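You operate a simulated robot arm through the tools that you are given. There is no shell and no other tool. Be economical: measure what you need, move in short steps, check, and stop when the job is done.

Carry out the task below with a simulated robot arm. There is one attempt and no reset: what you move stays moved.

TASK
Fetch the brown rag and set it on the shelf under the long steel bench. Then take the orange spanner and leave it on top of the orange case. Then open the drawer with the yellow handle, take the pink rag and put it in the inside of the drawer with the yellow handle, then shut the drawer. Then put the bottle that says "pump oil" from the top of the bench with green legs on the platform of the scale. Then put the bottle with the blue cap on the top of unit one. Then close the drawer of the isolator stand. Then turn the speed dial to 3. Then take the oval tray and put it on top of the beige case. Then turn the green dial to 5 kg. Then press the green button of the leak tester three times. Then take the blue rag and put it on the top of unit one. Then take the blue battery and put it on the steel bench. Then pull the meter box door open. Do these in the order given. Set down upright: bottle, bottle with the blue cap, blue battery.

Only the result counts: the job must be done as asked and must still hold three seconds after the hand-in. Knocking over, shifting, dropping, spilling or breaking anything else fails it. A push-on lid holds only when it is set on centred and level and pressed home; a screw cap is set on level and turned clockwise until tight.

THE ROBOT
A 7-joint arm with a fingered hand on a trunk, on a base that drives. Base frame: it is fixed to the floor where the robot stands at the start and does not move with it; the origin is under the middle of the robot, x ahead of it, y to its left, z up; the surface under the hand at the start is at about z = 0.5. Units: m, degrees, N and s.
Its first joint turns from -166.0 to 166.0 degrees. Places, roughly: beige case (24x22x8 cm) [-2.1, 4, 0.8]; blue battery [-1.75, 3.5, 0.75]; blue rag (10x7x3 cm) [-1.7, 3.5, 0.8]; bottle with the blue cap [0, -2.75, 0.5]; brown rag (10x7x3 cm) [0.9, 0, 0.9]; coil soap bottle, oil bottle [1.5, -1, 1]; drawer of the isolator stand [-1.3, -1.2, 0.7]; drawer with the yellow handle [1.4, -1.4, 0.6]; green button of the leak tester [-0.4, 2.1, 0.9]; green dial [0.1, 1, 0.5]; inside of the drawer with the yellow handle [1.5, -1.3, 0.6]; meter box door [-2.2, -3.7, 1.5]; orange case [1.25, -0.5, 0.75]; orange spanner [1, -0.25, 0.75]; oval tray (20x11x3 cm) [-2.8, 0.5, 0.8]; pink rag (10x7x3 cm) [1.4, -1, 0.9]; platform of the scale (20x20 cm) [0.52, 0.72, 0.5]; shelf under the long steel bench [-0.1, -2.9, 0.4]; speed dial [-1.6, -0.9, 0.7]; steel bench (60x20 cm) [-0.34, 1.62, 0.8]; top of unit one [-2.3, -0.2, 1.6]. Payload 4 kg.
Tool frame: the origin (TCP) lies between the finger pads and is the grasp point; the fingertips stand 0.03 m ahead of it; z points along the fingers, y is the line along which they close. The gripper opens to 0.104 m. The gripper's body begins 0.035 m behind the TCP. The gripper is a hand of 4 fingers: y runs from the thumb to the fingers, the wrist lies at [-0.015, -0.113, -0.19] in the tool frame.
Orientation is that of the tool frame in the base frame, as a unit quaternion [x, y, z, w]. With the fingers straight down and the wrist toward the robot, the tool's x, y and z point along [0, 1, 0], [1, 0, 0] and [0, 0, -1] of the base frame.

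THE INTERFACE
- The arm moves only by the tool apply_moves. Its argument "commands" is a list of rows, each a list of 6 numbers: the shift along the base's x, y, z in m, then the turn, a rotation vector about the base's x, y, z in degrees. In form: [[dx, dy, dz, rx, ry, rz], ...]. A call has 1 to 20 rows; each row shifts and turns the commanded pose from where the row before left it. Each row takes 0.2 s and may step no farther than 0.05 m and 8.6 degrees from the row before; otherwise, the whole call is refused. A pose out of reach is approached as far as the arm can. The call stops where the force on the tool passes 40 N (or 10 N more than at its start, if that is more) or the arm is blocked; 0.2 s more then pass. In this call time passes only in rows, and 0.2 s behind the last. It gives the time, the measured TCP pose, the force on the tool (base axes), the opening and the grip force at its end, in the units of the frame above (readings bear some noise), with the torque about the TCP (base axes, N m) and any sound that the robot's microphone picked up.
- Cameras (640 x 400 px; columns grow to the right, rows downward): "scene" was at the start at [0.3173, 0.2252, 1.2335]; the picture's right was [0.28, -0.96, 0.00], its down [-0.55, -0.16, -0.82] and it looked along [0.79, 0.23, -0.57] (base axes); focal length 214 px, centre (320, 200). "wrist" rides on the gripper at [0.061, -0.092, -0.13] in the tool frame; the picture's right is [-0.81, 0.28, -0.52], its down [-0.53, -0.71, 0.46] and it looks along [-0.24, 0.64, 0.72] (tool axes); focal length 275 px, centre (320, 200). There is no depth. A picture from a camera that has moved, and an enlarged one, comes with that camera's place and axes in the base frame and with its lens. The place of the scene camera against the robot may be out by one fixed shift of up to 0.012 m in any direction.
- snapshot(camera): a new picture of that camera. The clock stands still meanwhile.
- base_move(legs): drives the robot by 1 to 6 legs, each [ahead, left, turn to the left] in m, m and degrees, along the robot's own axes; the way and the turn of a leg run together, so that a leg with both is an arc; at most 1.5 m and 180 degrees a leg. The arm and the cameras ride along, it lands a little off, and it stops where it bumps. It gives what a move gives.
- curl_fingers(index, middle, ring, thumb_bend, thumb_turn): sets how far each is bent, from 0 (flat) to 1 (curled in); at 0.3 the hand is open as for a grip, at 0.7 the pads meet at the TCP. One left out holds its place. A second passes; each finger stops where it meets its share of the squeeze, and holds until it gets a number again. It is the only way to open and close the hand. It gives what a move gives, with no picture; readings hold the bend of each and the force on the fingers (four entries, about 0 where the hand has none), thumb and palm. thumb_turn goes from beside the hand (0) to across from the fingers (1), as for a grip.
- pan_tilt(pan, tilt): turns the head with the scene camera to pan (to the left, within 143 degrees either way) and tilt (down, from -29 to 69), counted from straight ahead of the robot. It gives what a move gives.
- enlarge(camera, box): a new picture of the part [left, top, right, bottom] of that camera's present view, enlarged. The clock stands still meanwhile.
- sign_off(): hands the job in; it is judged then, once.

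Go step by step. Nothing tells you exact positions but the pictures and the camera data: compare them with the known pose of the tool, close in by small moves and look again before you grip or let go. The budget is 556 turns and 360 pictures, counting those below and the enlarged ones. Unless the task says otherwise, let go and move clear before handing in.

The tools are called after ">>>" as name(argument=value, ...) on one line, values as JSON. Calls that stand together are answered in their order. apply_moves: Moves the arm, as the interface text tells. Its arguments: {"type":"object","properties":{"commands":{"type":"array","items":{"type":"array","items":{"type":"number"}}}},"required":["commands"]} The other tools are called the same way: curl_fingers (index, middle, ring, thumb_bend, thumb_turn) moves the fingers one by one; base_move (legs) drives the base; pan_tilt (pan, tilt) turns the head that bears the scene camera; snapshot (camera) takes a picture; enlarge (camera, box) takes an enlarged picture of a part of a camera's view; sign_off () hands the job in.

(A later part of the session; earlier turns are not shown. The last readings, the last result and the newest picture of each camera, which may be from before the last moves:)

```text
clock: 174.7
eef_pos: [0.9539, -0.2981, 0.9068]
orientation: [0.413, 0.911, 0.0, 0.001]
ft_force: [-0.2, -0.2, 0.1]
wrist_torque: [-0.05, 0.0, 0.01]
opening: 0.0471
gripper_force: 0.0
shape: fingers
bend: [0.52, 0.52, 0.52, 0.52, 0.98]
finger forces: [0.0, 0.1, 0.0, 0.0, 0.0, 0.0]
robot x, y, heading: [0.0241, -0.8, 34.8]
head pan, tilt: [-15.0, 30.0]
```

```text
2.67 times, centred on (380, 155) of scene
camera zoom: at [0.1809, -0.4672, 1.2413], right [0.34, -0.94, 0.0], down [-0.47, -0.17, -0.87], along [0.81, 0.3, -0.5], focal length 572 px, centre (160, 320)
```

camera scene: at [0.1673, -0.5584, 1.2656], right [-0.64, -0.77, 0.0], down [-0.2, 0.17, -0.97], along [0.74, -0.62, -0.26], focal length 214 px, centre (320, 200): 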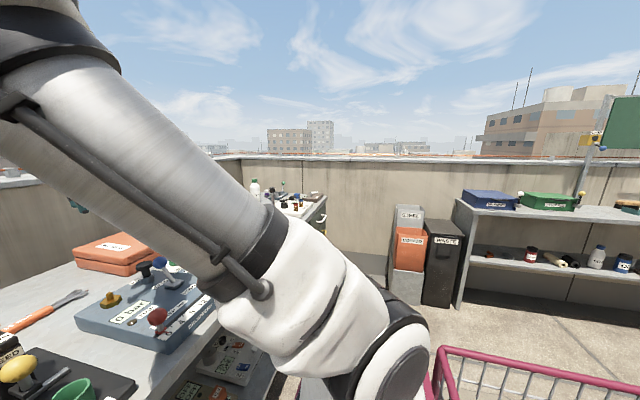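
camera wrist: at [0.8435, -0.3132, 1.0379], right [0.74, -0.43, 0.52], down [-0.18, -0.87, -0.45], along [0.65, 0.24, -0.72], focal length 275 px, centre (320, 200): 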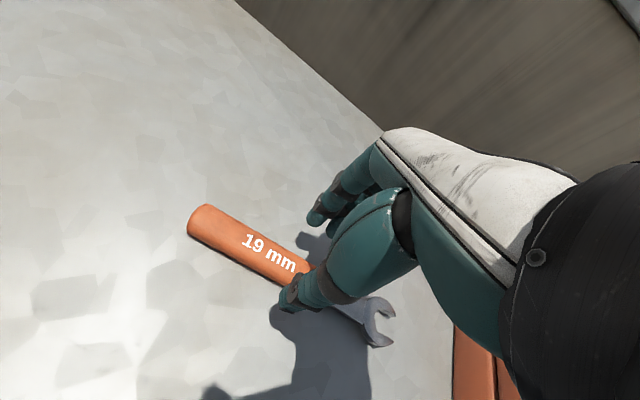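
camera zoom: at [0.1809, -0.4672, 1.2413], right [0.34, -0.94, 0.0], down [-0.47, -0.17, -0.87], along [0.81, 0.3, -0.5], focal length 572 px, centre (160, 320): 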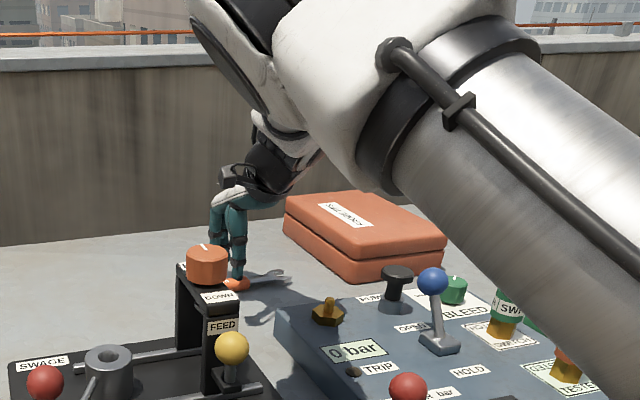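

Aligned over the handle. I lower gently to table contact.

>>> apply_moves(commands=[[0, 0, -0.02, 0, 0, 0], [0, 0, -0.01, 0, 0, 0], [0, 0, -0.005, 0, 0, 0], [0, 0, -0.005, 0, 0, 0], [0, 0, -0.004, 0, 0, 0]])

>>> snapshot(camera="wrist")

```text
clock: 175.8
eef_pos: [0.9574, -0.2953, 0.8736]
orientation: [0.414, 0.91, 0.006, 0.004]
ft_force: [-0.7, -1.5, 10.9]
wrist_torque: [0.01, -0.1, -0.01]
opening: 0.0475
gripper_force: 5.2
shape: fingers
bend: [0.52, 0.53, 0.52, 0.51, 0.97]
finger forces: [0.2, 7.9, 0.0, 0.0, 3.0, 0.1]
robot x, y, heading: [0.0198, -0.7996, 34.9]
head pan, tilt: [-15.0, 30.0]
stopped in row 5: the force on the tool passed its limit at 44 N (the readings are from after the stop); the commanded pose is now the measured one
```

```text
274 pictures are left
camera wrist: at [0.8458, -0.3112, 1.0037], right [0.73, -0.43, 0.52], down [-0.18, -0.87, -0.46], along [0.65, 0.25, -0.71], focal length 275 px, centre (320, 200)
```

wrist: 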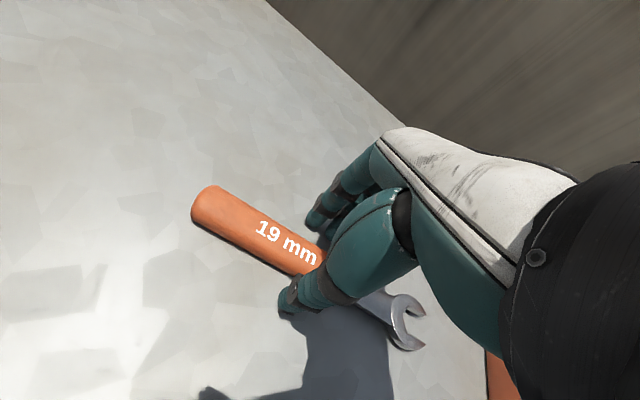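

Tips rest on the table straddling the spanner. I close the hand.

>>> apply_moves(commands=[[-0.002, -0.002, 0.002, 0, 0, 0]])

>>> curl_fingers(index=0.75, middle=0.75, ring=0.75, thumb_bend=0.75)

>>> apply_moves(commands=[[0, 0, 0.02, 0, 0, 0], [0, 0, 0.03, 0, 0, 0]])

>>> snapshot(camera="wrist")

```text
clock: 176.2
eef_pos: [0.9556, -0.2979, 0.8751]
orientation: [0.414, 0.91, 0.005, 0.004]
ft_force: [0.2, 1.9, 8.5]
wrist_torque: [0.14, -0.26, 0.02]
opening: 0.0466
gripper_force: 4.1
shape: fingers
bend: [0.52, 0.51, 0.52, 0.52, 0.98]
finger forces: [0.1, 8.2, 0.0, 0.0, 0.1, 0.0]
robot x, y, heading: [0.017, -0.799, 35.3]
head pan, tilt: [-15.0, 30.0]
```

```text
clock: 177.2
eef_pos: [0.9549, -0.298, 0.8716]
orientation: [0.414, 0.91, 0.005, 0.003]
ft_force: [1.2, -1.5, 3.6]
wrist_torque: [-0.07, 0.09, 0.03]
opening: 0.0187
gripper_force: 21.2
shape: fingers
bend: [0.73, 0.73, 0.74, 0.63, 0.94]
finger forces: [11.6, 5.1, 1.8, 0.0, 24.1, 0.0]
robot x, y, heading: [0.0205, -0.7985, 35.4]
head pan, tilt: [-15.0, 30.0]
```

```text
clock: 177.8
eef_pos: [0.9549, -0.2975, 0.9213]
orientation: [0.413, 0.911, 0.004, 0.003]
ft_force: [0.4, 0.2, -1.1]
wrist_torque: [0.05, 0.02, 0.0]
opening: 0.0187
gripper_force: 17.7
shape: fingers
bend: [0.73, 0.73, 0.74, 0.63, 0.94]
finger forces: [11.4, 4.5, 1.3, 0.1, 17.5, 0.0]
robot x, y, heading: [0.0213, -0.8003, 34.7]
head pan, tilt: [-15.0, 30.0]
```

```text
273 pictures are left
camera wrist: at [0.8436, -0.312, 1.0533], right [0.74, -0.43, 0.52], down [-0.18, -0.87, -0.46], along [0.65, 0.24, -0.72], focal length 275 px, centre (320, 200)
```

wrist: 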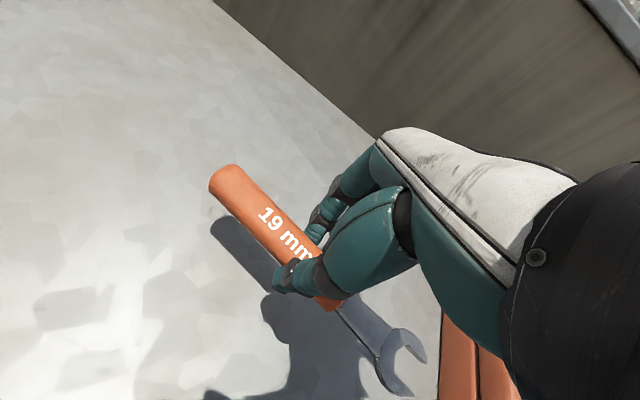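

The spanner is held. The case top is at z≈0.92, centre ≈(1.108,−0.473). I lift, carry it over and turn it to lie well within the lid.

>>> apply_moves(commands=[[0, 0, 0.04, 0, 0, 0], [0, 0, 0.04, 0, 0, 0], [0.025, -0.029, 0.02, 0, 0, -7], [0.025, -0.029, 0, 0, 0, -7], [0.025, -0.029, 0, 0, 0, -7], [0.025, -0.029, 0, 0, 0, -7], [0.025, -0.029, 0, 0, 0, -7], [0.025, -0.029, 0, 0, 0, 0]])

>>> snapshot(camera="wrist")

>>> enlarge(camera="scene", box=[280, 80, 480, 230])

```text
clock: 179.6
eef_pos: [1.105, -0.4698, 1.0252]
orientation: [0.668, 0.744, 0.004, 0.005]
ft_force: [-0.9, 0.9, -0.5]
wrist_torque: [-0.06, 0.02, 0.01]
opening: 0.0187
gripper_force: 16.6
shape: fingers
bend: [0.73, 0.73, 0.74, 0.63, 0.94]
finger forces: [11.3, 4.4, 1.2, 0.0, 17.3, 0.0]
robot x, y, heading: [0.02, -0.7996, 35.4]
head pan, tilt: [-15.0, 30.0]
```

```text
272 pictures are left
camera wrist: at [1.0047, -0.4185, 1.1553], right [0.36, -0.78, 0.52], down [-0.65, -0.61, -0.46], along [0.68, -0.17, -0.72], focal length 275 px, centre (320, 200)
```

wrist: 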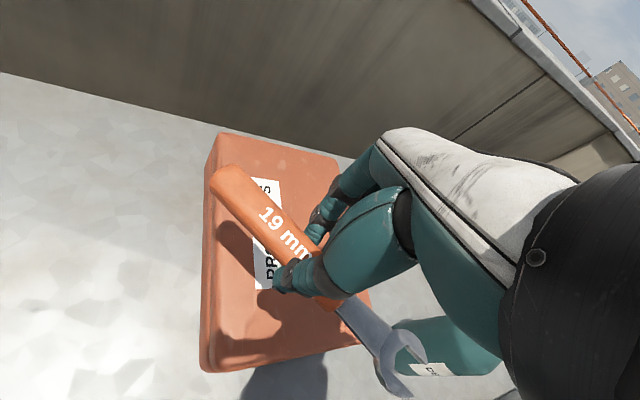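

```text
2.67 times, centred on (380, 155) of scene
camera zoom: at [0.1804, -0.4666, 1.2413], right [0.34, -0.94, 0.0], down [-0.47, -0.17, -0.87], along [0.81, 0.3, -0.5], focal length 572 px, centre (160, 320)
```

zoom: 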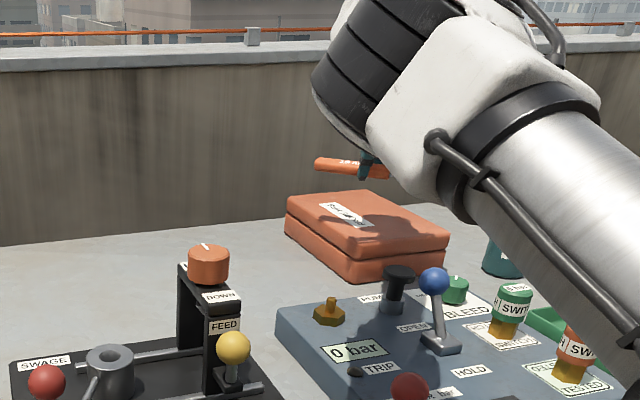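

Refined: case top z≈0.90, centre ≈(1.17,−0.473). I shift +6 cm in x and lower.

>>> apply_moves(commands=[[0.03, 0.002, 0, 0, 0, 0], [0.03, 0.002, 0, 0, 0, 0], [0, 0, -0.03, 0, 0, 0], [0, 0, -0.02, 0, 0, 0]])

>>> snapshot(camera="wrist")

>>> enlarge(camera="scene", box=[350, 100, 450, 190])

```text
clock: 180.6
eef_pos: [1.1444, -0.4692, 0.9727]
orientation: [0.668, 0.744, 0.002, 0.005]
ft_force: [0.3, -0.5, -1.6]
wrist_torque: [0.02, 0.0, 0.02]
opening: 0.0186
gripper_force: 17.4
shape: fingers
bend: [0.73, 0.73, 0.74, 0.63, 0.94]
finger forces: [11.1, 4.3, 1.3, 0.0, 17.1, 0.1]
out of reach, approached as far as the arm can: row 2
robot x, y, heading: [0.0217, -0.8015, 34.9]
head pan, tilt: [-15.0, 30.0]
```

```text
270 pictures are left
camera wrist: at [1.0456, -0.4191, 1.1039], right [0.35, -0.78, 0.52], down [-0.65, -0.61, -0.46], along [0.67, -0.17, -0.72], focal length 275 px, centre (320, 200)
```

wrist: 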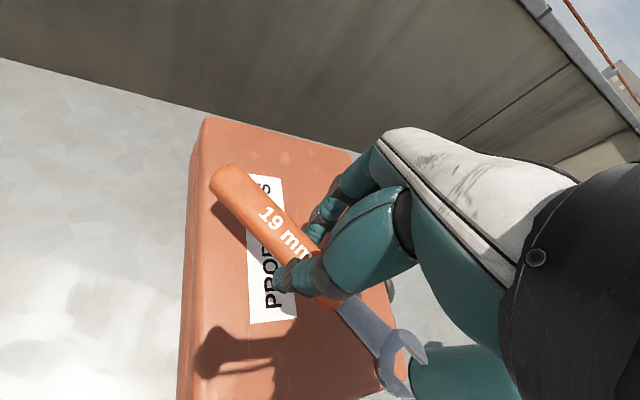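

```text
4.44 times, centred on (400, 145) of scene
camera zoom: at [0.181, -0.4672, 1.2413], right [0.34, -0.94, 0.0], down [-0.47, -0.17, -0.87], along [0.81, 0.3, -0.5], focal length 953 px, centre (-36, 444)
```

zoom: 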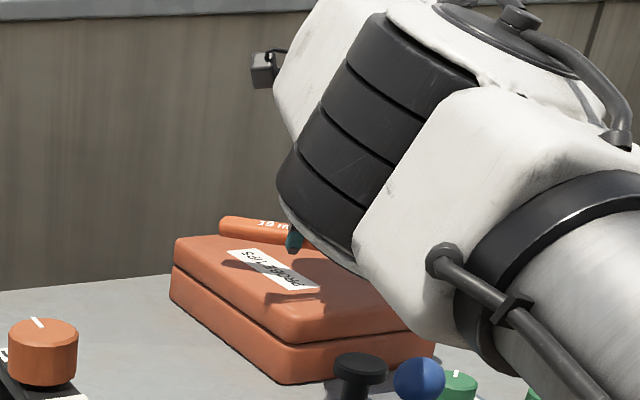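

The spanner sits well over the lid; I shift 1.8 cm to centre it and lower to contact.

>>> apply_moves(commands=[[0.003, -0.018, 0, 0, 0, 0], [0, 0, -0.015, 0, 0, 0], [0, 0, -0.008, 0, 0, 0], [0, 0, -0.005, 0, 0, 0]])

>>> snapshot(camera="wrist")

```text
clock: 181.6
eef_pos: [1.1472, -0.4873, 0.9453]
orientation: [0.668, 0.744, 0.002, 0.005]
ft_force: [0.0, 0.2, -1.1]
wrist_torque: [0.03, 0.01, -0.02]
opening: 0.0185
gripper_force: 17.4
shape: fingers
bend: [0.73, 0.73, 0.74, 0.63, 0.94]
finger forces: [11.0, 4.3, 1.3, 0.1, 17.1, 0.0]
robot x, y, heading: [0.0188, -0.7982, 35.0]
head pan, tilt: [-15.0, 30.0]
```

```text
268 pictures are left
camera wrist: at [1.048, -0.4365, 1.0762], right [0.35, -0.78, 0.52], down [-0.65, -0.61, -0.46], along [0.68, -0.17, -0.72], focal length 275 px, centre (320, 200)
```

wrist: 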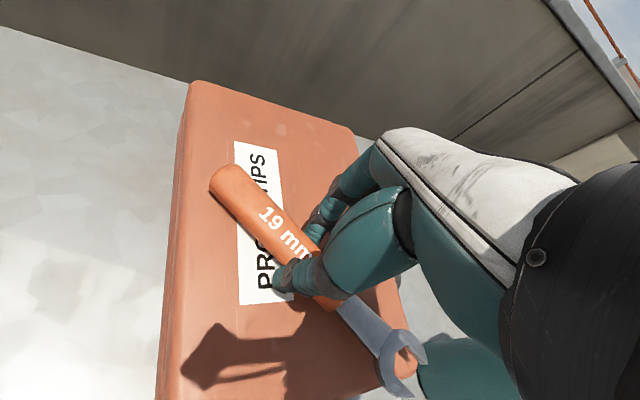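

>>> apply_moves(commands=[[0, 0, -0.006, 0, 0, 0], [0, 0, -0.005, 0, 0, 0], [0, 0, -0.004, 0, 0, 0], [0, 0, -0.004, 0, 0, 0]])

>>> snapshot(camera="wrist")

```text
clock: 182.3
eef_pos: [1.1478, -0.4853, 0.9433]
orientation: [0.668, 0.744, 0.008, 0.008]
ft_force: [-2.5, 0.0, 11.7]
wrist_torque: [0.05, 0.4, 0.01]
opening: 0.0185
gripper_force: 22.4
shape: fingers
bend: [0.73, 0.73, 0.74, 0.63, 0.94]
finger forces: [10.1, 4.2, 1.0, 0.0, 28.7, 0.0]
robot x, y, heading: [0.0233, -0.8015, 35.0]
head pan, tilt: [-15.0, 30.0]
stopped in row 3: the force on the tool passed its limit at 44 N (the readings are from after the stop); the commanded pose is now the measured one
```

```text
267 pictures are left
camera wrist: at [1.0471, -0.4368, 1.073], right [0.35, -0.78, 0.52], down [-0.64, -0.61, -0.47], along [0.68, -0.17, -0.71], focal length 275 px, centre (320, 200)
```

wrist: 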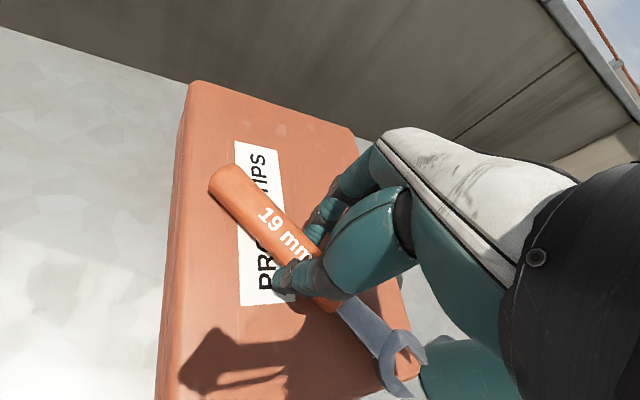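

Contact. I open slightly, lift, then check.

>>> apply_moves(commands=[[0, 0, 0.003, 0, 0, 0]])

>>> curl_fingers(index=0.58, middle=0.58, ring=0.58, thumb_bend=0.54)

>>> apply_moves(commands=[[0, 0, 0.02, 0, 0, 0], [0, 0, 0.04, 0, 0, 0], [0, 0, 0.04, 0, 0, 0]])

>>> snapshot(camera="wrist")

```text
clock: 182.7
eef_pos: [1.1478, -0.4891, 0.9437]
orientation: [0.668, 0.745, 0.007, 0.008]
ft_force: [-0.7, -0.3, 2.0]
wrist_torque: [0.07, 0.09, -0.01]
opening: 0.0187
gripper_force: 17.7
shape: fingers
bend: [0.73, 0.73, 0.74, 0.63, 0.94]
finger forces: [10.3, 4.3, 0.9, 0.0, 19.6, 0.1]
robot x, y, heading: [0.0217, -0.801, 35.1]
head pan, tilt: [-15.0, 30.0]
```

```text
clock: 183.7
eef_pos: [1.1483, -0.487, 0.945]
orientation: [0.668, 0.744, 0.007, 0.008]
ft_force: [-0.4, 0.2, -0.1]
wrist_torque: [-0.01, -0.02, -0.02]
opening: 0.0374
gripper_force: 0.5
shape: fingers
bend: [0.57, 0.57, 0.57, 0.54, 0.97]
finger forces: [0.1, 0.4, 0.0, 0.1, 0.1, 0.1]
robot x, y, heading: [0.0238, -0.8029, 35.0]
head pan, tilt: [-15.0, 30.0]
```

```text
clock: 184.5
eef_pos: [1.1482, -0.4865, 1.0443]
orientation: [0.668, 0.744, 0.007, 0.008]
ft_force: [-0.5, 0.8, 0.0]
wrist_torque: [-0.01, 0.01, 0.02]
opening: 0.0375
gripper_force: 0.0
shape: fingers
bend: [0.57, 0.57, 0.57, 0.54, 0.97]
finger forces: [0.0, 0.1, 0.0, 0.0, 0.0, 0.0]
robot x, y, heading: [0.0236, -0.7996, 35.0]
head pan, tilt: [-15.0, 30.0]
```

```text
266 pictures are left
camera wrist: at [1.0474, -0.4362, 1.1743], right [0.35, -0.78, 0.52], down [-0.64, -0.61, -0.47], along [0.68, -0.17, -0.71], focal length 275 px, centre (320, 200)
```

wrist: 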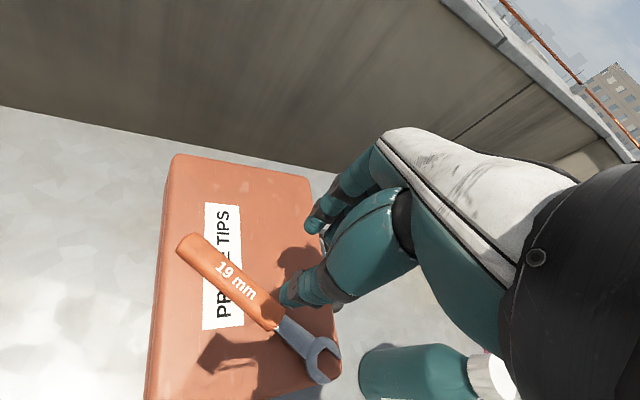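

Spanner is on the case. Next the yellow-handled drawer: I retract the hand up and drive along the bench to look at it.

>>> apply_moves(commands=[[0, 0, 0.05, 0, 0, 0], [0, 0, 0.05, 0, 0, 0], [-0.04, -0.028, 0.02, 0, 0, 0], [-0.04, -0.028, 0, 0, 0, 0], [-0.04, -0.028, 0, 0, 0, 0], [-0.04, -0.028, 0, 0, 0, 0], [-0.04, -0.028, 0, 0, 0, 0], [-0.04, -0.028, 0, 0, 0, 0], [-0.04, -0.028, 0, 0, 0, 0]])

>>> base_move(legs=[[-0.3, -0.5, 0]])

>>> pan_tilt(pan=-25, tilt=30)

>>> snapshot(camera="scene")

```text
refused: row 3 steps farther than a row can; nothing moved
```

```text
clock: 187.8
eef_pos: [1.1934, -1.0756, 1.0451]
orientation: [0.672, 0.741, 0.007, 0.007]
ft_force: [-0.1, -0.4, 0.6]
wrist_torque: [-0.01, 0.01, 0.04]
opening: 0.0373
gripper_force: 0.2
shape: fingers
bend: [0.57, 0.57, 0.57, 0.54, 0.97]
finger forces: [0.0, 0.0, 0.0, 0.0, 0.0, 0.0]
robot x, y, heading: [0.0625, -1.3773, 34.5]
head pan, tilt: [-15.0, 30.0]
```

```text
clock: 188.5
eef_pos: [1.1915, -1.0767, 1.0449]
orientation: [0.672, 0.74, 0.007, 0.007]
ft_force: [0.4, -0.5, 0.4]
wrist_torque: [0.02, 0.0, -0.01]
opening: 0.0375
gripper_force: 0.0
shape: fingers
bend: [0.57, 0.57, 0.57, 0.54, 0.97]
finger forces: [0.1, 0.0, 0.1, 0.0, 0.0, 0.1]
robot x, y, heading: [0.0621, -1.3772, 34.5]
head pan, tilt: [-25.0, 30.0]
```

```text
265 pictures are left
camera scene: at [0.2286, -1.063, 1.2413], right [0.17, -0.99, 0.0], down [-0.49, -0.08, -0.87], along [0.85, 0.14, -0.5], focal length 214 px, centre (320, 200)
```

scene: 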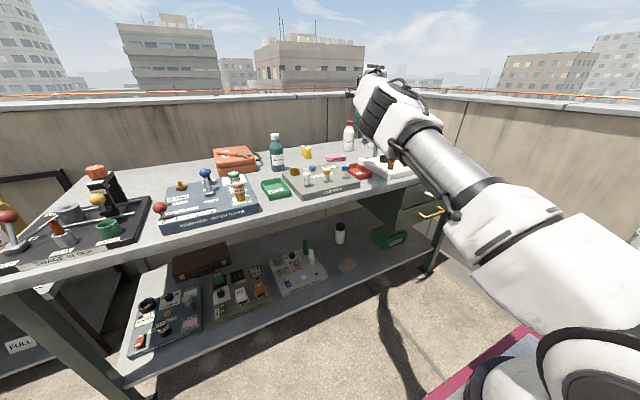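

The refused call meant the hand swept over the bench at z=1.045, but the bottle still stands in place. I now raise and retract the hand properly.

>>> apply_moves(commands=[[0, 0, 0.05, 0, 0, 0], [0, 0, 0.05, 0, 0, 0], [-0.04, -0.02, 0.0, 0, 0, 0], [-0.04, -0.028, 0, 0, 0, 0], [-0.04, -0.028, 0, 0, 0, 0], [-0.04, -0.028, 0, 0, 0, 0], [-0.04, -0.028, 0, 0, 0, 0], [-0.04, -0.028, 0, 0, 0, 0], [-0.04, -0.028, 0, 0, 0, 0]])

>>> snapshot(camera="scene")

```text
clock: 190.5
eef_pos: [0.9048, -1.2682, 1.0975]
orientation: [0.67, 0.742, 0.007, 0.007]
ft_force: [0.4, 0.0, -1.0]
wrist_torque: [-0.01, 0.01, -0.02]
opening: 0.0376
gripper_force: 0.2
shape: fingers
bend: [0.57, 0.57, 0.57, 0.54, 0.97]
finger forces: [0.1, 0.0, 0.0, 0.0, 0.0, 0.0]
out of reach, approached as far as the arm can: row 1, 2
robot x, y, heading: [0.0626, -1.3797, 34.6]
head pan, tilt: [-25.0, 30.0]
```

```text
264 pictures are left
camera scene: at [0.2288, -1.0627, 1.2412], right [0.16, -0.99, 0.0], down [-0.49, -0.08, -0.87], along [0.85, 0.14, -0.5], focal length 214 px, centre (320, 200)
```

scene: 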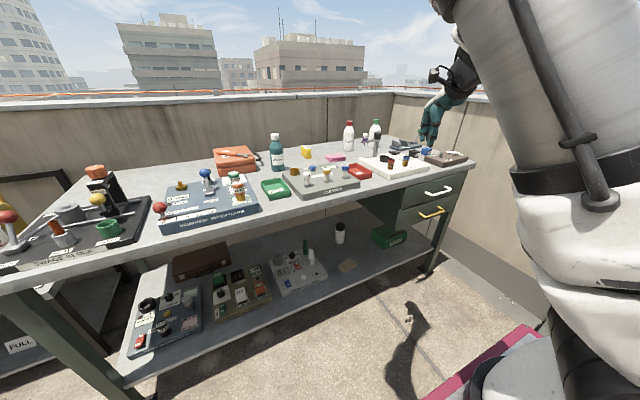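

>>> enlarge(camera="scene", box=[340, 130, 500, 260])

```text
3.08 times, centred on (420, 195) of scene
camera zoom: at [0.2288, -1.0627, 1.2412], right [0.16, -0.99, 0.0], down [-0.49, -0.08, -0.87], along [0.85, 0.14, -0.5], focal length 660 px, centre (12, 215)
```

zoom: 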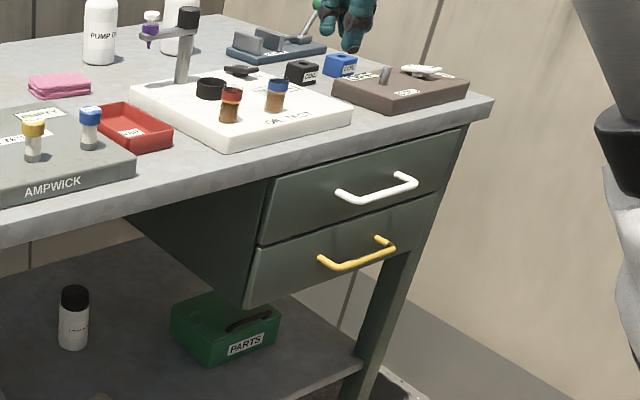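

The yellow handle is at about f=1.87, l=0.12, z=0.66, with the white one 12 cm above. I strafe right to line the arm up with it.

>>> base_move(legs=[[-0.02, -0.42, 0.4]])

>>> pan_tilt(pan=-20, tilt=35)

>>> snapshot(camera="scene")

>>> snapshot(camera="wrist")

```text
clock: 193.1
eef_pos: [1.1246, -1.6189, 1.0964]
orientation: [0.669, 0.743, 0.007, 0.008]
ft_force: [-0.4, 0.3, 0.7]
wrist_torque: [-0.03, 0.01, 0.01]
opening: 0.0376
gripper_force: 0.1
shape: fingers
bend: [0.57, 0.57, 0.57, 0.54, 0.97]
finger forces: [0.0, 0.0, 0.1, 0.0, 0.0, 0.0]
robot x, y, heading: [0.2841, -1.7336, 34.6]
head pan, tilt: [-25.0, 30.0]
```

```text
clock: 193.8
eef_pos: [1.1243, -1.6186, 1.0978]
orientation: [0.669, 0.743, 0.006, 0.008]
ft_force: [1.2, 0.1, -0.7]
wrist_torque: [-0.02, 0.0, 0.02]
opening: 0.0379
gripper_force: 0.2
shape: fingers
bend: [0.57, 0.57, 0.57, 0.54, 0.97]
finger forces: [0.0, 0.0, 0.0, 0.1, 0.0, 0.1]
robot x, y, heading: [0.2813, -1.7329, 34.9]
head pan, tilt: [-20.0, 35.0]
```

```text
262 pictures are left
camera scene: at [0.4436, -1.4094, 1.2336], right [0.25, -0.97, 0.0], down [-0.55, -0.15, -0.82], along [0.79, 0.21, -0.57], focal length 214 px, centre (320, 200)
```

scene: 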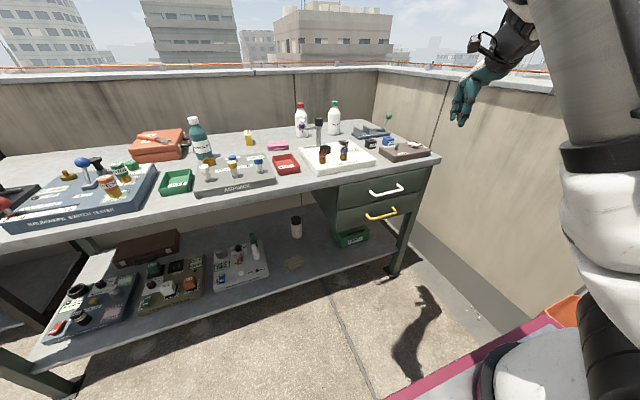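

```text
261 pictures are left
camera wrist: at [1.024, -1.5678, 1.2279], right [0.35, -0.78, 0.52], down [-0.64, -0.6, -0.47], along [0.68, -0.17, -0.71], focal length 275 px, centre (320, 200)
```

wrist: 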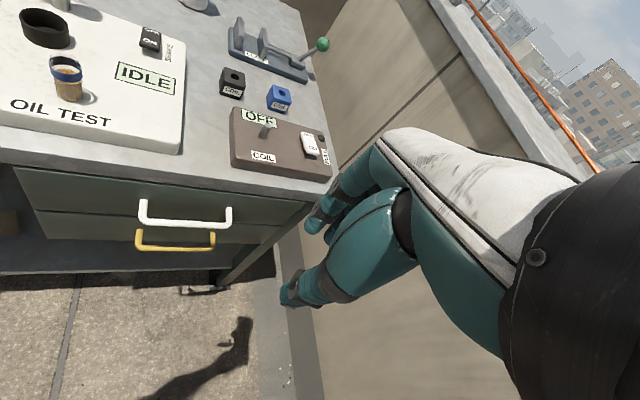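

Both handles triangulated: yellow bar at (1.256,−1.483,0.625), white bar 12 cm above. I turn the hand to yaw 35°, tilt 25° forward and set a half-open grip.

>>> apply_moves(commands=[[0, 0, -0.03, 0, 0, 7.25], [0, 0, -0.03, 0, 0, 7.25], [0, 0, -0.03, 0, 0, 7.25], [0, 0, -0.03, 0, 0, 7.25], [0, 0, -0.03, 4.77, -6.8, 0], [0, 0, -0.03, 4.77, -6.8, 0], [0, 0, -0.03, 4.77, -6.8, 0]])

>>> curl_fingers(index=0.5, middle=0.5, ring=0.5, thumb_bend=0.5)

>>> snapshot(camera="wrist")

```text
clock: 195.4
eef_pos: [1.1232, -1.6172, 0.8876]
orientation: [0.45, 0.864, 0.201, 0.106]
ft_force: [0.5, 0.3, 0.6]
wrist_torque: [-0.06, -0.01, -0.03]
opening: 0.0376
gripper_force: 0.0
shape: fingers
bend: [0.57, 0.57, 0.57, 0.54, 0.97]
finger forces: [0.1, 0.0, 0.0, 0.0, 0.0, 0.1]
robot x, y, heading: [0.2814, -1.733, 34.7]
head pan, tilt: [-20.0, 35.0]
```

```text
clock: 196.4
eef_pos: [1.1227, -1.6181, 0.8877]
orientation: [0.45, 0.864, 0.2, 0.105]
ft_force: [-0.4, 0.1, 0.5]
wrist_torque: [-0.03, -0.01, -0.01]
opening: 0.0517
gripper_force: 0.0
shape: fingers
bend: [0.5, 0.5, 0.5, 0.5, 0.97]
finger forces: [0.0, 0.0, 0.0, 0.0, 0.0, 0.0]
robot x, y, heading: [0.2833, -1.7353, 34.8]
head pan, tilt: [-20.0, 35.0]
```

```text
260 pictures are left
camera wrist: at [0.9737, -1.6486, 0.9663], right [0.48, -0.65, 0.59], down [-0.06, -0.69, -0.72], along [0.88, 0.31, -0.37], focal length 275 px, centre (320, 200)
```

wrist: 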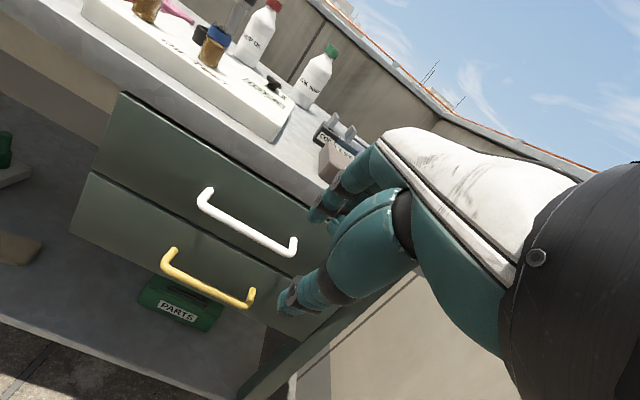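

The view confirms the handle position. I move to the approach line and advance to about 6 cm from the bar.

>>> apply_moves(commands=[[0.0185, 0.0265, -0.032, 0, 0, 0], [0.0185, 0.0265, -0.032, 0, 0, 0], [0.0185, 0.0265, -0.032, 0, 0, 0], [0.0144, 0.01, -0.036, 0, 0, 0], [0.0144, 0.01, -0.036, 0, 0, 0], [0.0108, 0.0075, -0.027, 0, 0, 0]])

>>> snapshot(camera="wrist")

>>> pan_tilt(pan=-28, tilt=35)

>>> enlarge(camera="scene", box=[300, 140, 460, 260])

```text
clock: 197.7
eef_pos: [1.2052, -1.5238, 0.7121]
orientation: [0.454, 0.864, 0.194, 0.102]
ft_force: [-16.0, -9.8, -5.3]
wrist_torque: [0.23, -0.32, -0.16]
opening: 0.0517
gripper_force: 9.3
shape: fingers
bend: [0.5, 0.61, 0.5, 0.5, 0.97]
finger forces: [0.0, 19.5, 0.0, 0.0, 0.1, 0.1]
robot x, y, heading: [0.2865, -1.7322, 34.7]
head pan, tilt: [-20.0, 35.0]
stopped in row 6: the force on the tool passed its limit at 68 N (the readings are from after the stop); the commanded pose is now the measured one
```

```text
259 pictures are left
camera wrist: at [1.0568, -1.5536, 0.7921], right [0.48, -0.65, 0.58], down [-0.07, -0.69, -0.72], along [0.87, 0.31, -0.38], focal length 275 px, centre (320, 200)
```

wrist: 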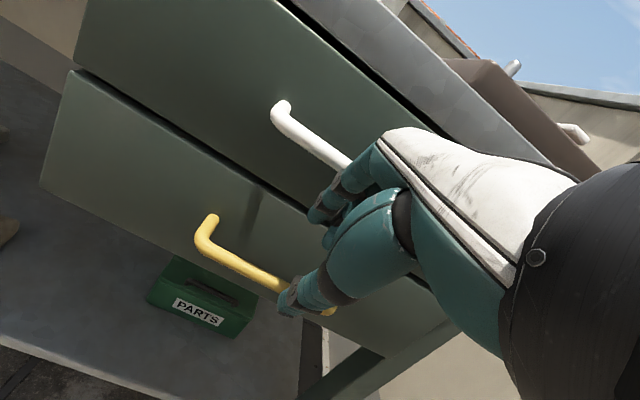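

```text
clock: 198.3
eef_pos: [1.2069, -1.5238, 0.7146]
orientation: [0.453, 0.864, 0.196, 0.103]
ft_force: [-17.2, -13.4, -7.7]
wrist_torque: [0.35, -0.22, -0.4]
opening: 0.0519
gripper_force: 11.1
shape: fingers
bend: [0.5, 0.65, 0.52, 0.5, 0.97]
finger forces: [0.0, 18.1, 4.9, 0.1, 0.0, 0.0]
robot x, y, heading: [0.2802, -1.7357, 34.9]
head pan, tilt: [-28.0, 35.0]
```

```text
3.33 times, centred on (380, 200) of scene
camera zoom: at [0.4454, -1.4221, 1.2336], right [0.12, -0.99, 0.0], down [-0.57, -0.07, -0.82], along [0.81, 0.1, -0.57], focal length 715 px, centre (120, 200)
```

zoom: 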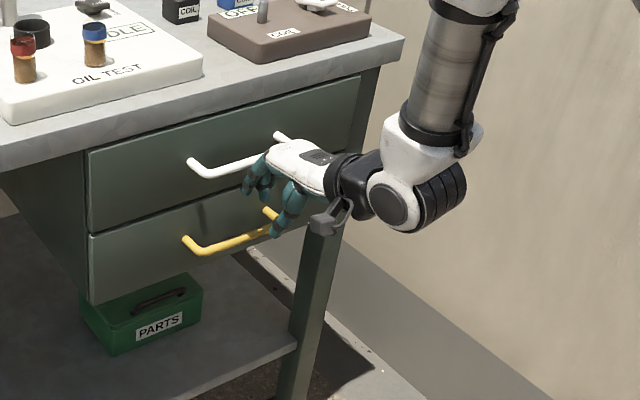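

The curled knuckles touch the white bar. I back off and try rolling the hand 180° about its own axis (thumb up, fingers below, pointing straight at the handle).

>>> apply_moves(commands=[[-0.03, -0.02, 0.02, 0, 0, 0], [-0.035, -0.025, 0.02, 0, 0, 0], [-0.035, -0.025, 0.02, 0, 0, 0], [-0.035, -0.025, 0.02, 0, 0, 0], [-0.03, -0.02, 0.02, 0, 0, 0]])

>>> snapshot(camera="wrist")

>>> apply_moves(commands=[[0, 0, 0, 5.8, 4.0, -4.7], [0, 0, 0, 5.8, 4.0, -4.7], [0, 0, 0, 5.8, 4.0, -4.7], [0, 0, 0, 5.8, 4.0, -4.7], [0, 0, 0, 5.8, 4.0, -4.7]])

```text
clock: 199.5
eef_pos: [1.0426, -1.6392, 0.8157]
orientation: [0.452, 0.864, 0.198, 0.103]
ft_force: [-0.3, 0.7, -0.3]
wrist_torque: [0.0, 0.01, 0.0]
opening: 0.0519
gripper_force: 0.1
shape: fingers
bend: [0.5, 0.5, 0.5, 0.5, 0.97]
finger forces: [0.1, 0.1, 0.0, 0.1, 0.1, 0.0]
robot x, y, heading: [0.2818, -1.7339, 34.7]
head pan, tilt: [-28.0, 35.0]
```

```text
257 pictures are left
camera wrist: at [0.8929, -1.6684, 0.8937], right [0.48, -0.65, 0.59], down [-0.06, -0.69, -0.72], along [0.87, 0.31, -0.37], focal length 275 px, centre (320, 200)
```

wrist: 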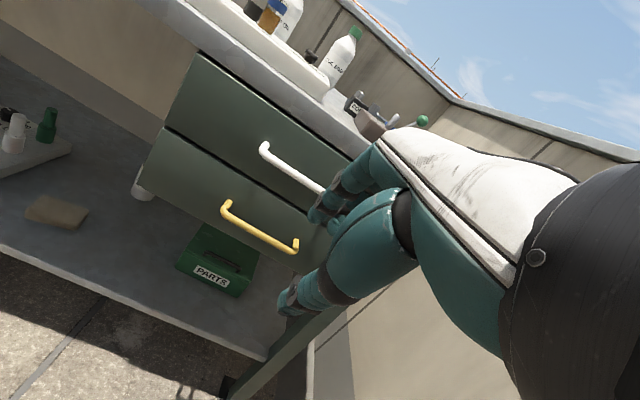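

```text
clock: 200.7
eef_pos: [1.044, -1.639, 0.8144]
orientation: [0.655, 0.682, 0.3, -0.124]
ft_force: [-0.4, 0.1, 0.6]
wrist_torque: [0.02, 0.0, 0.0]
opening: 0.0518
gripper_force: 0.2
shape: fingers
bend: [0.5, 0.5, 0.5, 0.5, 0.97]
finger forces: [0.0, 0.1, 0.0, 0.1, 0.1, 0.0]
robot x, y, heading: [0.2838, -1.7341, 35.0]
head pan, tilt: [-28.0, 35.0]
```

Rolling works so far; I continue.

>>> apply_moves(commands=[[0, 0, 0, 5.8, 4.0, -4.7], [0, 0, 0, 5.8, 4.0, -4.7], [0, 0, 0, 5.8, 4.0, -4.7], [0, 0, 0, 5.8, 4.0, -4.7], [0, 0, 0, 5.8, 4.0, -4.7], [0, 0, 0, 5.8, 4.0, -4.7], [0, 0, 0, 5.8, 4.0, -4.7], [0, 0, 0, 5.8, 4.0, -4.7]])

>>> apply_moves(commands=[[0, 0, 0, 5.8, 4.0, -4.7], [0, 0, 0, 5.8, 4.0, -4.7], [0, 0, 0, 5.8, 4.0, -4.7], [0, 0, 0, 5.8, 4.0, -4.7], [0, 0, 0, 5.8, 4.0, -4.7], [0, 0, 0, 5.8, 4.0, -4.7], [0, 0, 0, 5.8, 4.0, -4.7], [0, 0, 0, 5.8, 4.0, -4.7]])

>>> snapshot(camera="wrist")

>>> snapshot(camera="scene")

```text
clock: 202.5
eef_pos: [1.0432, -1.6387, 0.8138]
orientation: [0.787, 0.216, 0.375, -0.44]
ft_force: [0.1, 1.3, 0.5]
wrist_torque: [-0.01, 0.02, 0.0]
opening: 0.052
gripper_force: 0.1
shape: fingers
bend: [0.5, 0.5, 0.5, 0.5, 0.97]
finger forces: [0.0, 0.0, 0.0, 0.0, 0.0, 0.0]
robot x, y, heading: [0.2767, -1.7317, 34.8]
head pan, tilt: [-28.0, 35.0]
```

```text
clock: 204.3
eef_pos: [1.0436, -1.6383, 0.8146]
orientation: [0.65, -0.323, 0.324, -0.607]
ft_force: [0.4, 0.7, 0.1]
wrist_torque: [-0.03, 0.02, 0.01]
opening: 0.0517
gripper_force: 0.1
shape: fingers
bend: [0.5, 0.5, 0.5, 0.5, 0.97]
finger forces: [0.0, 0.0, 0.1, 0.0, 0.0, 0.0]
robot x, y, heading: [0.2815, -1.7326, 34.8]
head pan, tilt: [-28.0, 35.0]
```

```text
256 pictures are left
camera wrist: at [0.9752, -1.758, 0.9164], right [-0.9, 0.34, -0.27], down [0.08, 0.74, 0.67], along [0.43, 0.58, -0.69], focal length 275 px, centre (320, 200)
```

wrist: 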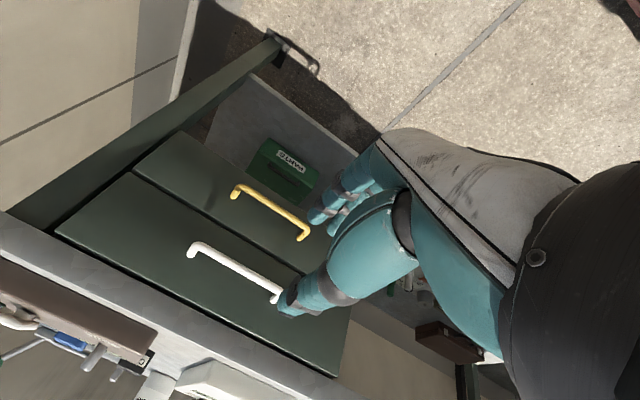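

```text
255 pictures are left
camera scene: at [0.4456, -1.4218, 1.2336], right [0.12, -0.99, 0.0], down [-0.57, -0.07, -0.82], along [0.81, 0.1, -0.57], focal length 214 px, centre (320, 200)
```

scene: 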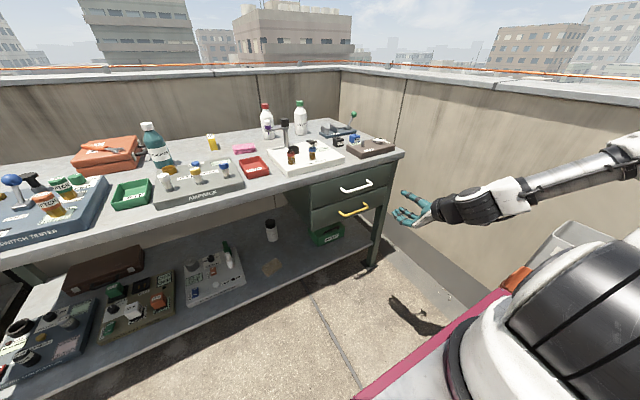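

Rolled cleanly: the hand points horizontally at the drawer, thumb up. I move in front of the yellow bar.

>>> apply_moves(commands=[[0.023, 0.0175, -0.037, 0, 0, 0], [0.023, 0.0175, -0.037, 0, 0, 0], [0.023, 0.0175, -0.037, 0, 0, 0], [0.023, 0.0175, -0.037, 0, 0, 0], [0.023, 0.0175, -0.037, 0, 0, 0]])

>>> snapshot(camera="wrist")

>>> enlarge(camera="scene", box=[300, 140, 460, 260])

```text
clock: 205.5
eef_pos: [1.1585, -1.5517, 0.6302]
orientation: [0.651, -0.321, 0.324, -0.606]
ft_force: [0.2, -0.5, 0.1]
wrist_torque: [0.0, 0.02, 0.03]
opening: 0.0519
gripper_force: 0.0
shape: fingers
bend: [0.5, 0.5, 0.5, 0.5, 0.97]
finger forces: [0.0, 0.0, 0.0, 0.0, 0.1, 0.0]
robot x, y, heading: [0.2824, -1.7334, 34.8]
head pan, tilt: [-28.0, 35.0]
```

```text
254 pictures are left
camera wrist: at [1.0904, -1.6719, 0.7312], right [-0.9, 0.34, -0.27], down [0.08, 0.74, 0.67], along [0.43, 0.58, -0.69], focal length 275 px, centre (320, 200)
```

wrist: 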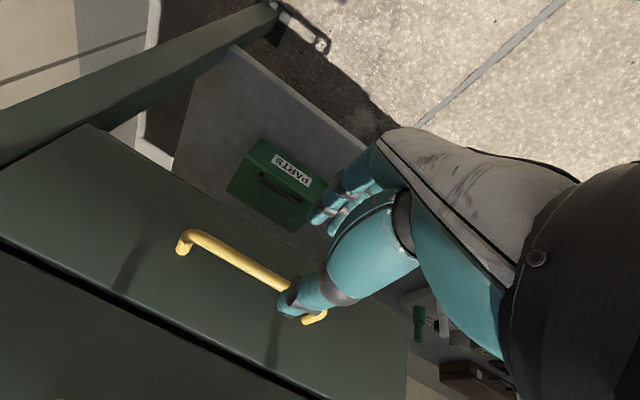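

```text
3.33 times, centred on (380, 200) of scene
camera zoom: at [0.4457, -1.4219, 1.2336], right [0.12, -0.99, 0.0], down [-0.57, -0.07, -0.82], along [0.81, 0.1, -0.57], focal length 715 px, centre (120, 200)
```

zoom: 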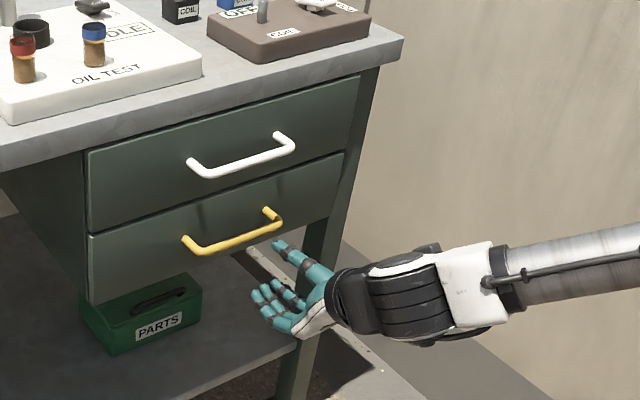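

Well aligned. I advance onto the bar.

>>> apply_moves(commands=[[0.0287, 0.0201, -0.003, 0, 0, 0], [0.0246, 0.0172, -0.002, 0, 0, 0], [0.0164, 0.0115, -0.001, 0, 0, 0], [0.0123, 0.0086, -0.001, 0, 0, 0]])

>>> snapshot(camera="wrist")

>>> enlarge(camera="scene", box=[310, 160, 430, 250])

```text
clock: 206.5
eef_pos: [1.2394, -1.4922, 0.6194]
orientation: [0.651, -0.321, 0.324, -0.606]
ft_force: [1.0, 0.0, -0.1]
wrist_torque: [-0.01, -0.01, 0.0]
opening: 0.0522
gripper_force: 0.1
shape: fingers
bend: [0.5, 0.5, 0.5, 0.5, 0.97]
finger forces: [0.1, 0.0, 0.0, 0.0, 0.0, 0.1]
robot x, y, heading: [0.2813, -1.7358, 35.0]
head pan, tilt: [-28.0, 35.0]
```

```text
252 pictures are left
camera wrist: at [1.172, -1.6129, 0.7223], right [-0.9, 0.34, -0.27], down [0.08, 0.74, 0.67], along [0.43, 0.58, -0.69], focal length 275 px, centre (320, 200)
```

wrist: 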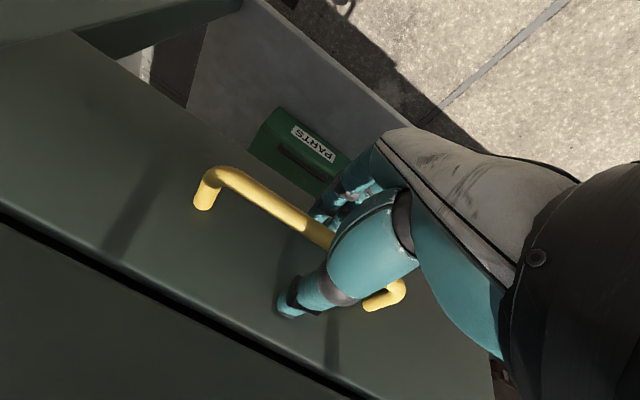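

```text
4.44 times, centred on (370, 205) of scene
camera zoom: at [0.4457, -1.4219, 1.2336], right [0.12, -0.99, 0.0], down [-0.57, -0.07, -0.82], along [0.81, 0.1, -0.57], focal length 953 px, centre (98, 178)
```

zoom: 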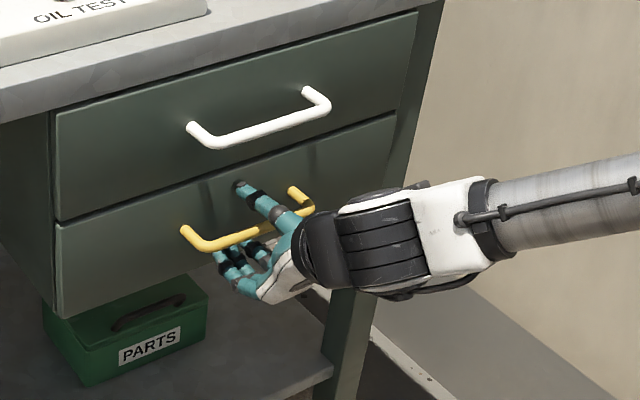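

The bar is between thumb and fingers. I close the grip.

>>> curl_fingers(index=0.75, middle=0.75, ring=0.75, thumb_bend=0.75)

>>> enlarge(camera="scene", box=[310, 160, 430, 250])

```text
clock: 207.5
eef_pos: [1.2408, -1.4917, 0.6202]
orientation: [0.651, -0.321, 0.323, -0.607]
ft_force: [0.6, 0.5, -0.3]
wrist_torque: [-0.02, -0.03, 0.01]
opening: 0.0002
gripper_force: 0.0
shape: fingers
bend: [0.74, 0.75, 0.75, 0.72, 0.97]
finger forces: [0.0, 0.0, 0.9, 0.0, 0.0, 0.1]
robot x, y, heading: [0.2805, -1.7342, 35.0]
head pan, tilt: [-28.0, 35.0]
```

```text
4.44 times, centred on (370, 205) of scene
camera zoom: at [0.4457, -1.4218, 1.2335], right [0.12, -0.99, 0.0], down [-0.57, -0.07, -0.82], along [0.81, 0.1, -0.57], focal length 953 px, centre (98, 178)
```

zoom: 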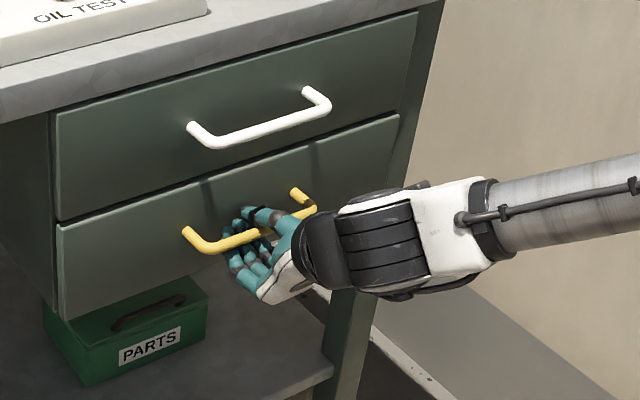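

The fingers closed behind the bar, forming a hook around it. I pull gently.

>>> apply_moves(commands=[[-0.0164, -0.0115, 0, 0, 0, 0], [-0.0164, -0.0115, 0, 0, 0, 0], [-0.0164, -0.0115, 0, 0, 0, 0]])

>>> enlarge(camera="scene", box=[310, 160, 430, 250])

```text
clock: 208.3
eef_pos: [1.1911, -1.5258, 0.6217]
orientation: [0.652, -0.321, 0.323, -0.607]
ft_force: [-0.8, 0.1, 0.7]
wrist_torque: [-0.03, -0.03, -0.01]
opening: 0.0001
gripper_force: 0.1
shape: fingers
bend: [0.74, 0.75, 0.75, 0.72, 0.97]
finger forces: [0.1, 0.0, 0.1, 0.0, 0.0, 0.0]
robot x, y, heading: [0.2819, -1.7335, 35.0]
head pan, tilt: [-28.0, 35.0]
```

```text
4.44 times, centred on (370, 205) of scene
camera zoom: at [0.4455, -1.4218, 1.2336], right [0.12, -0.99, 0.0], down [-0.57, -0.07, -0.82], along [0.81, 0.1, -0.57], focal length 953 px, centre (98, 178)
```

zoom: 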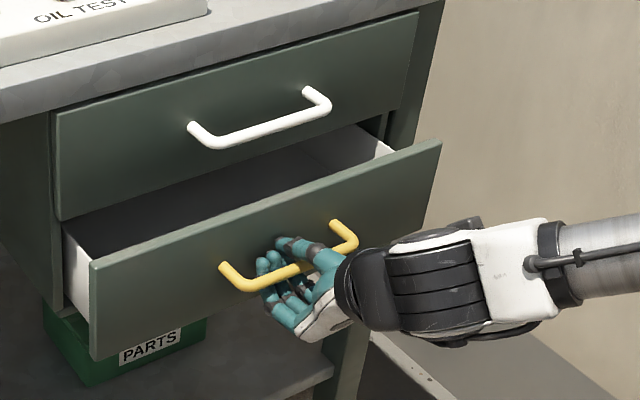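

The drawer is opening. I continue pulling by backing the base.

>>> base_move(legs=[[-0.2, 0, 0]])

>>> snapshot(camera="scene")

```text
clock: 209.9
eef_pos: [1.0248, -1.6437, 0.6211]
orientation: [0.651, -0.321, 0.324, -0.606]
ft_force: [-0.2, 0.1, -0.2]
wrist_torque: [-0.02, -0.03, 0.0]
opening: 0.0
gripper_force: 0.0
shape: fingers
bend: [0.74, 0.75, 0.75, 0.72, 0.97]
finger forces: [0.0, 0.1, 0.0, 0.1, 0.0, 0.1]
robot x, y, heading: [0.1174, -1.851, 34.4]
head pan, tilt: [-28.0, 35.0]
```

```text
248 pictures are left
camera scene: at [0.2798, -1.5377, 1.2336], right [0.11, -0.99, 0.0], down [-0.57, -0.07, -0.82], along [0.81, 0.09, -0.57], focal length 214 px, centre (320, 200)
```

scene: 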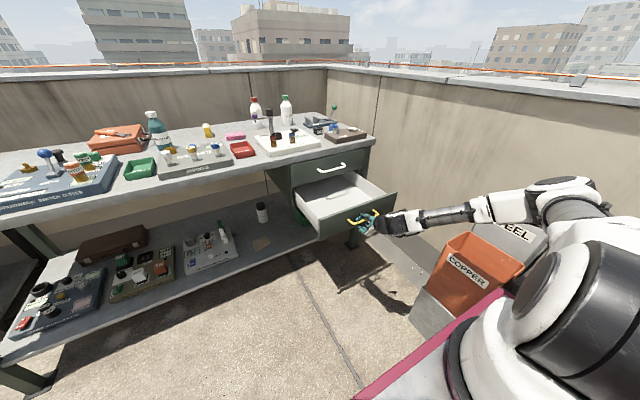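

The drawer is about 25 cm open. I open the fingers and back off from the bar.

>>> curl_fingers(index=0.48, middle=0.48, ring=0.48, thumb_bend=0.48)

>>> apply_moves(commands=[[-0.025, -0.0175, 0, 0, 0, 0], [-0.03, -0.02, 0, 0, 0, 0], [-0.03, -0.02, 0, 0, 0, 0]])

>>> snapshot(camera="scene")

```text
clock: 210.9
eef_pos: [1.0244, -1.6447, 0.6212]
orientation: [0.651, -0.322, 0.324, -0.606]
ft_force: [-0.2, -0.1, 0.5]
wrist_torque: [0.02, 0.03, 0.01]
opening: 0.0568
gripper_force: 0.1
shape: fingers
bend: [0.48, 0.48, 0.48, 0.48, 0.97]
finger forces: [0.0, 0.0, 0.0, 0.0, 0.0, 0.1]
robot x, y, heading: [0.1211, -1.8487, 34.7]
head pan, tilt: [-28.0, 35.0]
```

```text
clock: 211.8
eef_pos: [0.9407, -1.7015, 0.6217]
orientation: [0.651, -0.321, 0.324, -0.607]
ft_force: [-0.3, -0.1, 0.9]
wrist_torque: [0.0, 0.0, -0.03]
opening: 0.057
gripper_force: 0.1
shape: fingers
bend: [0.48, 0.48, 0.48, 0.48, 0.97]
finger forces: [0.0, 0.0, 0.1, 0.0, 0.0, 0.0]
robot x, y, heading: [0.1148, -1.8488, 34.5]
head pan, tilt: [-28.0, 35.0]
```

```text
247 pictures are left
camera scene: at [0.2797, -1.5375, 1.2336], right [0.12, -0.99, 0.0], down [-0.57, -0.07, -0.82], along [0.81, 0.09, -0.57], focal length 214 px, centre (320, 200)
```

scene: 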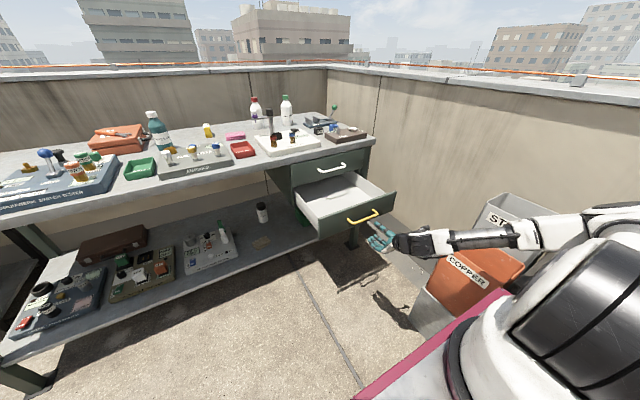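

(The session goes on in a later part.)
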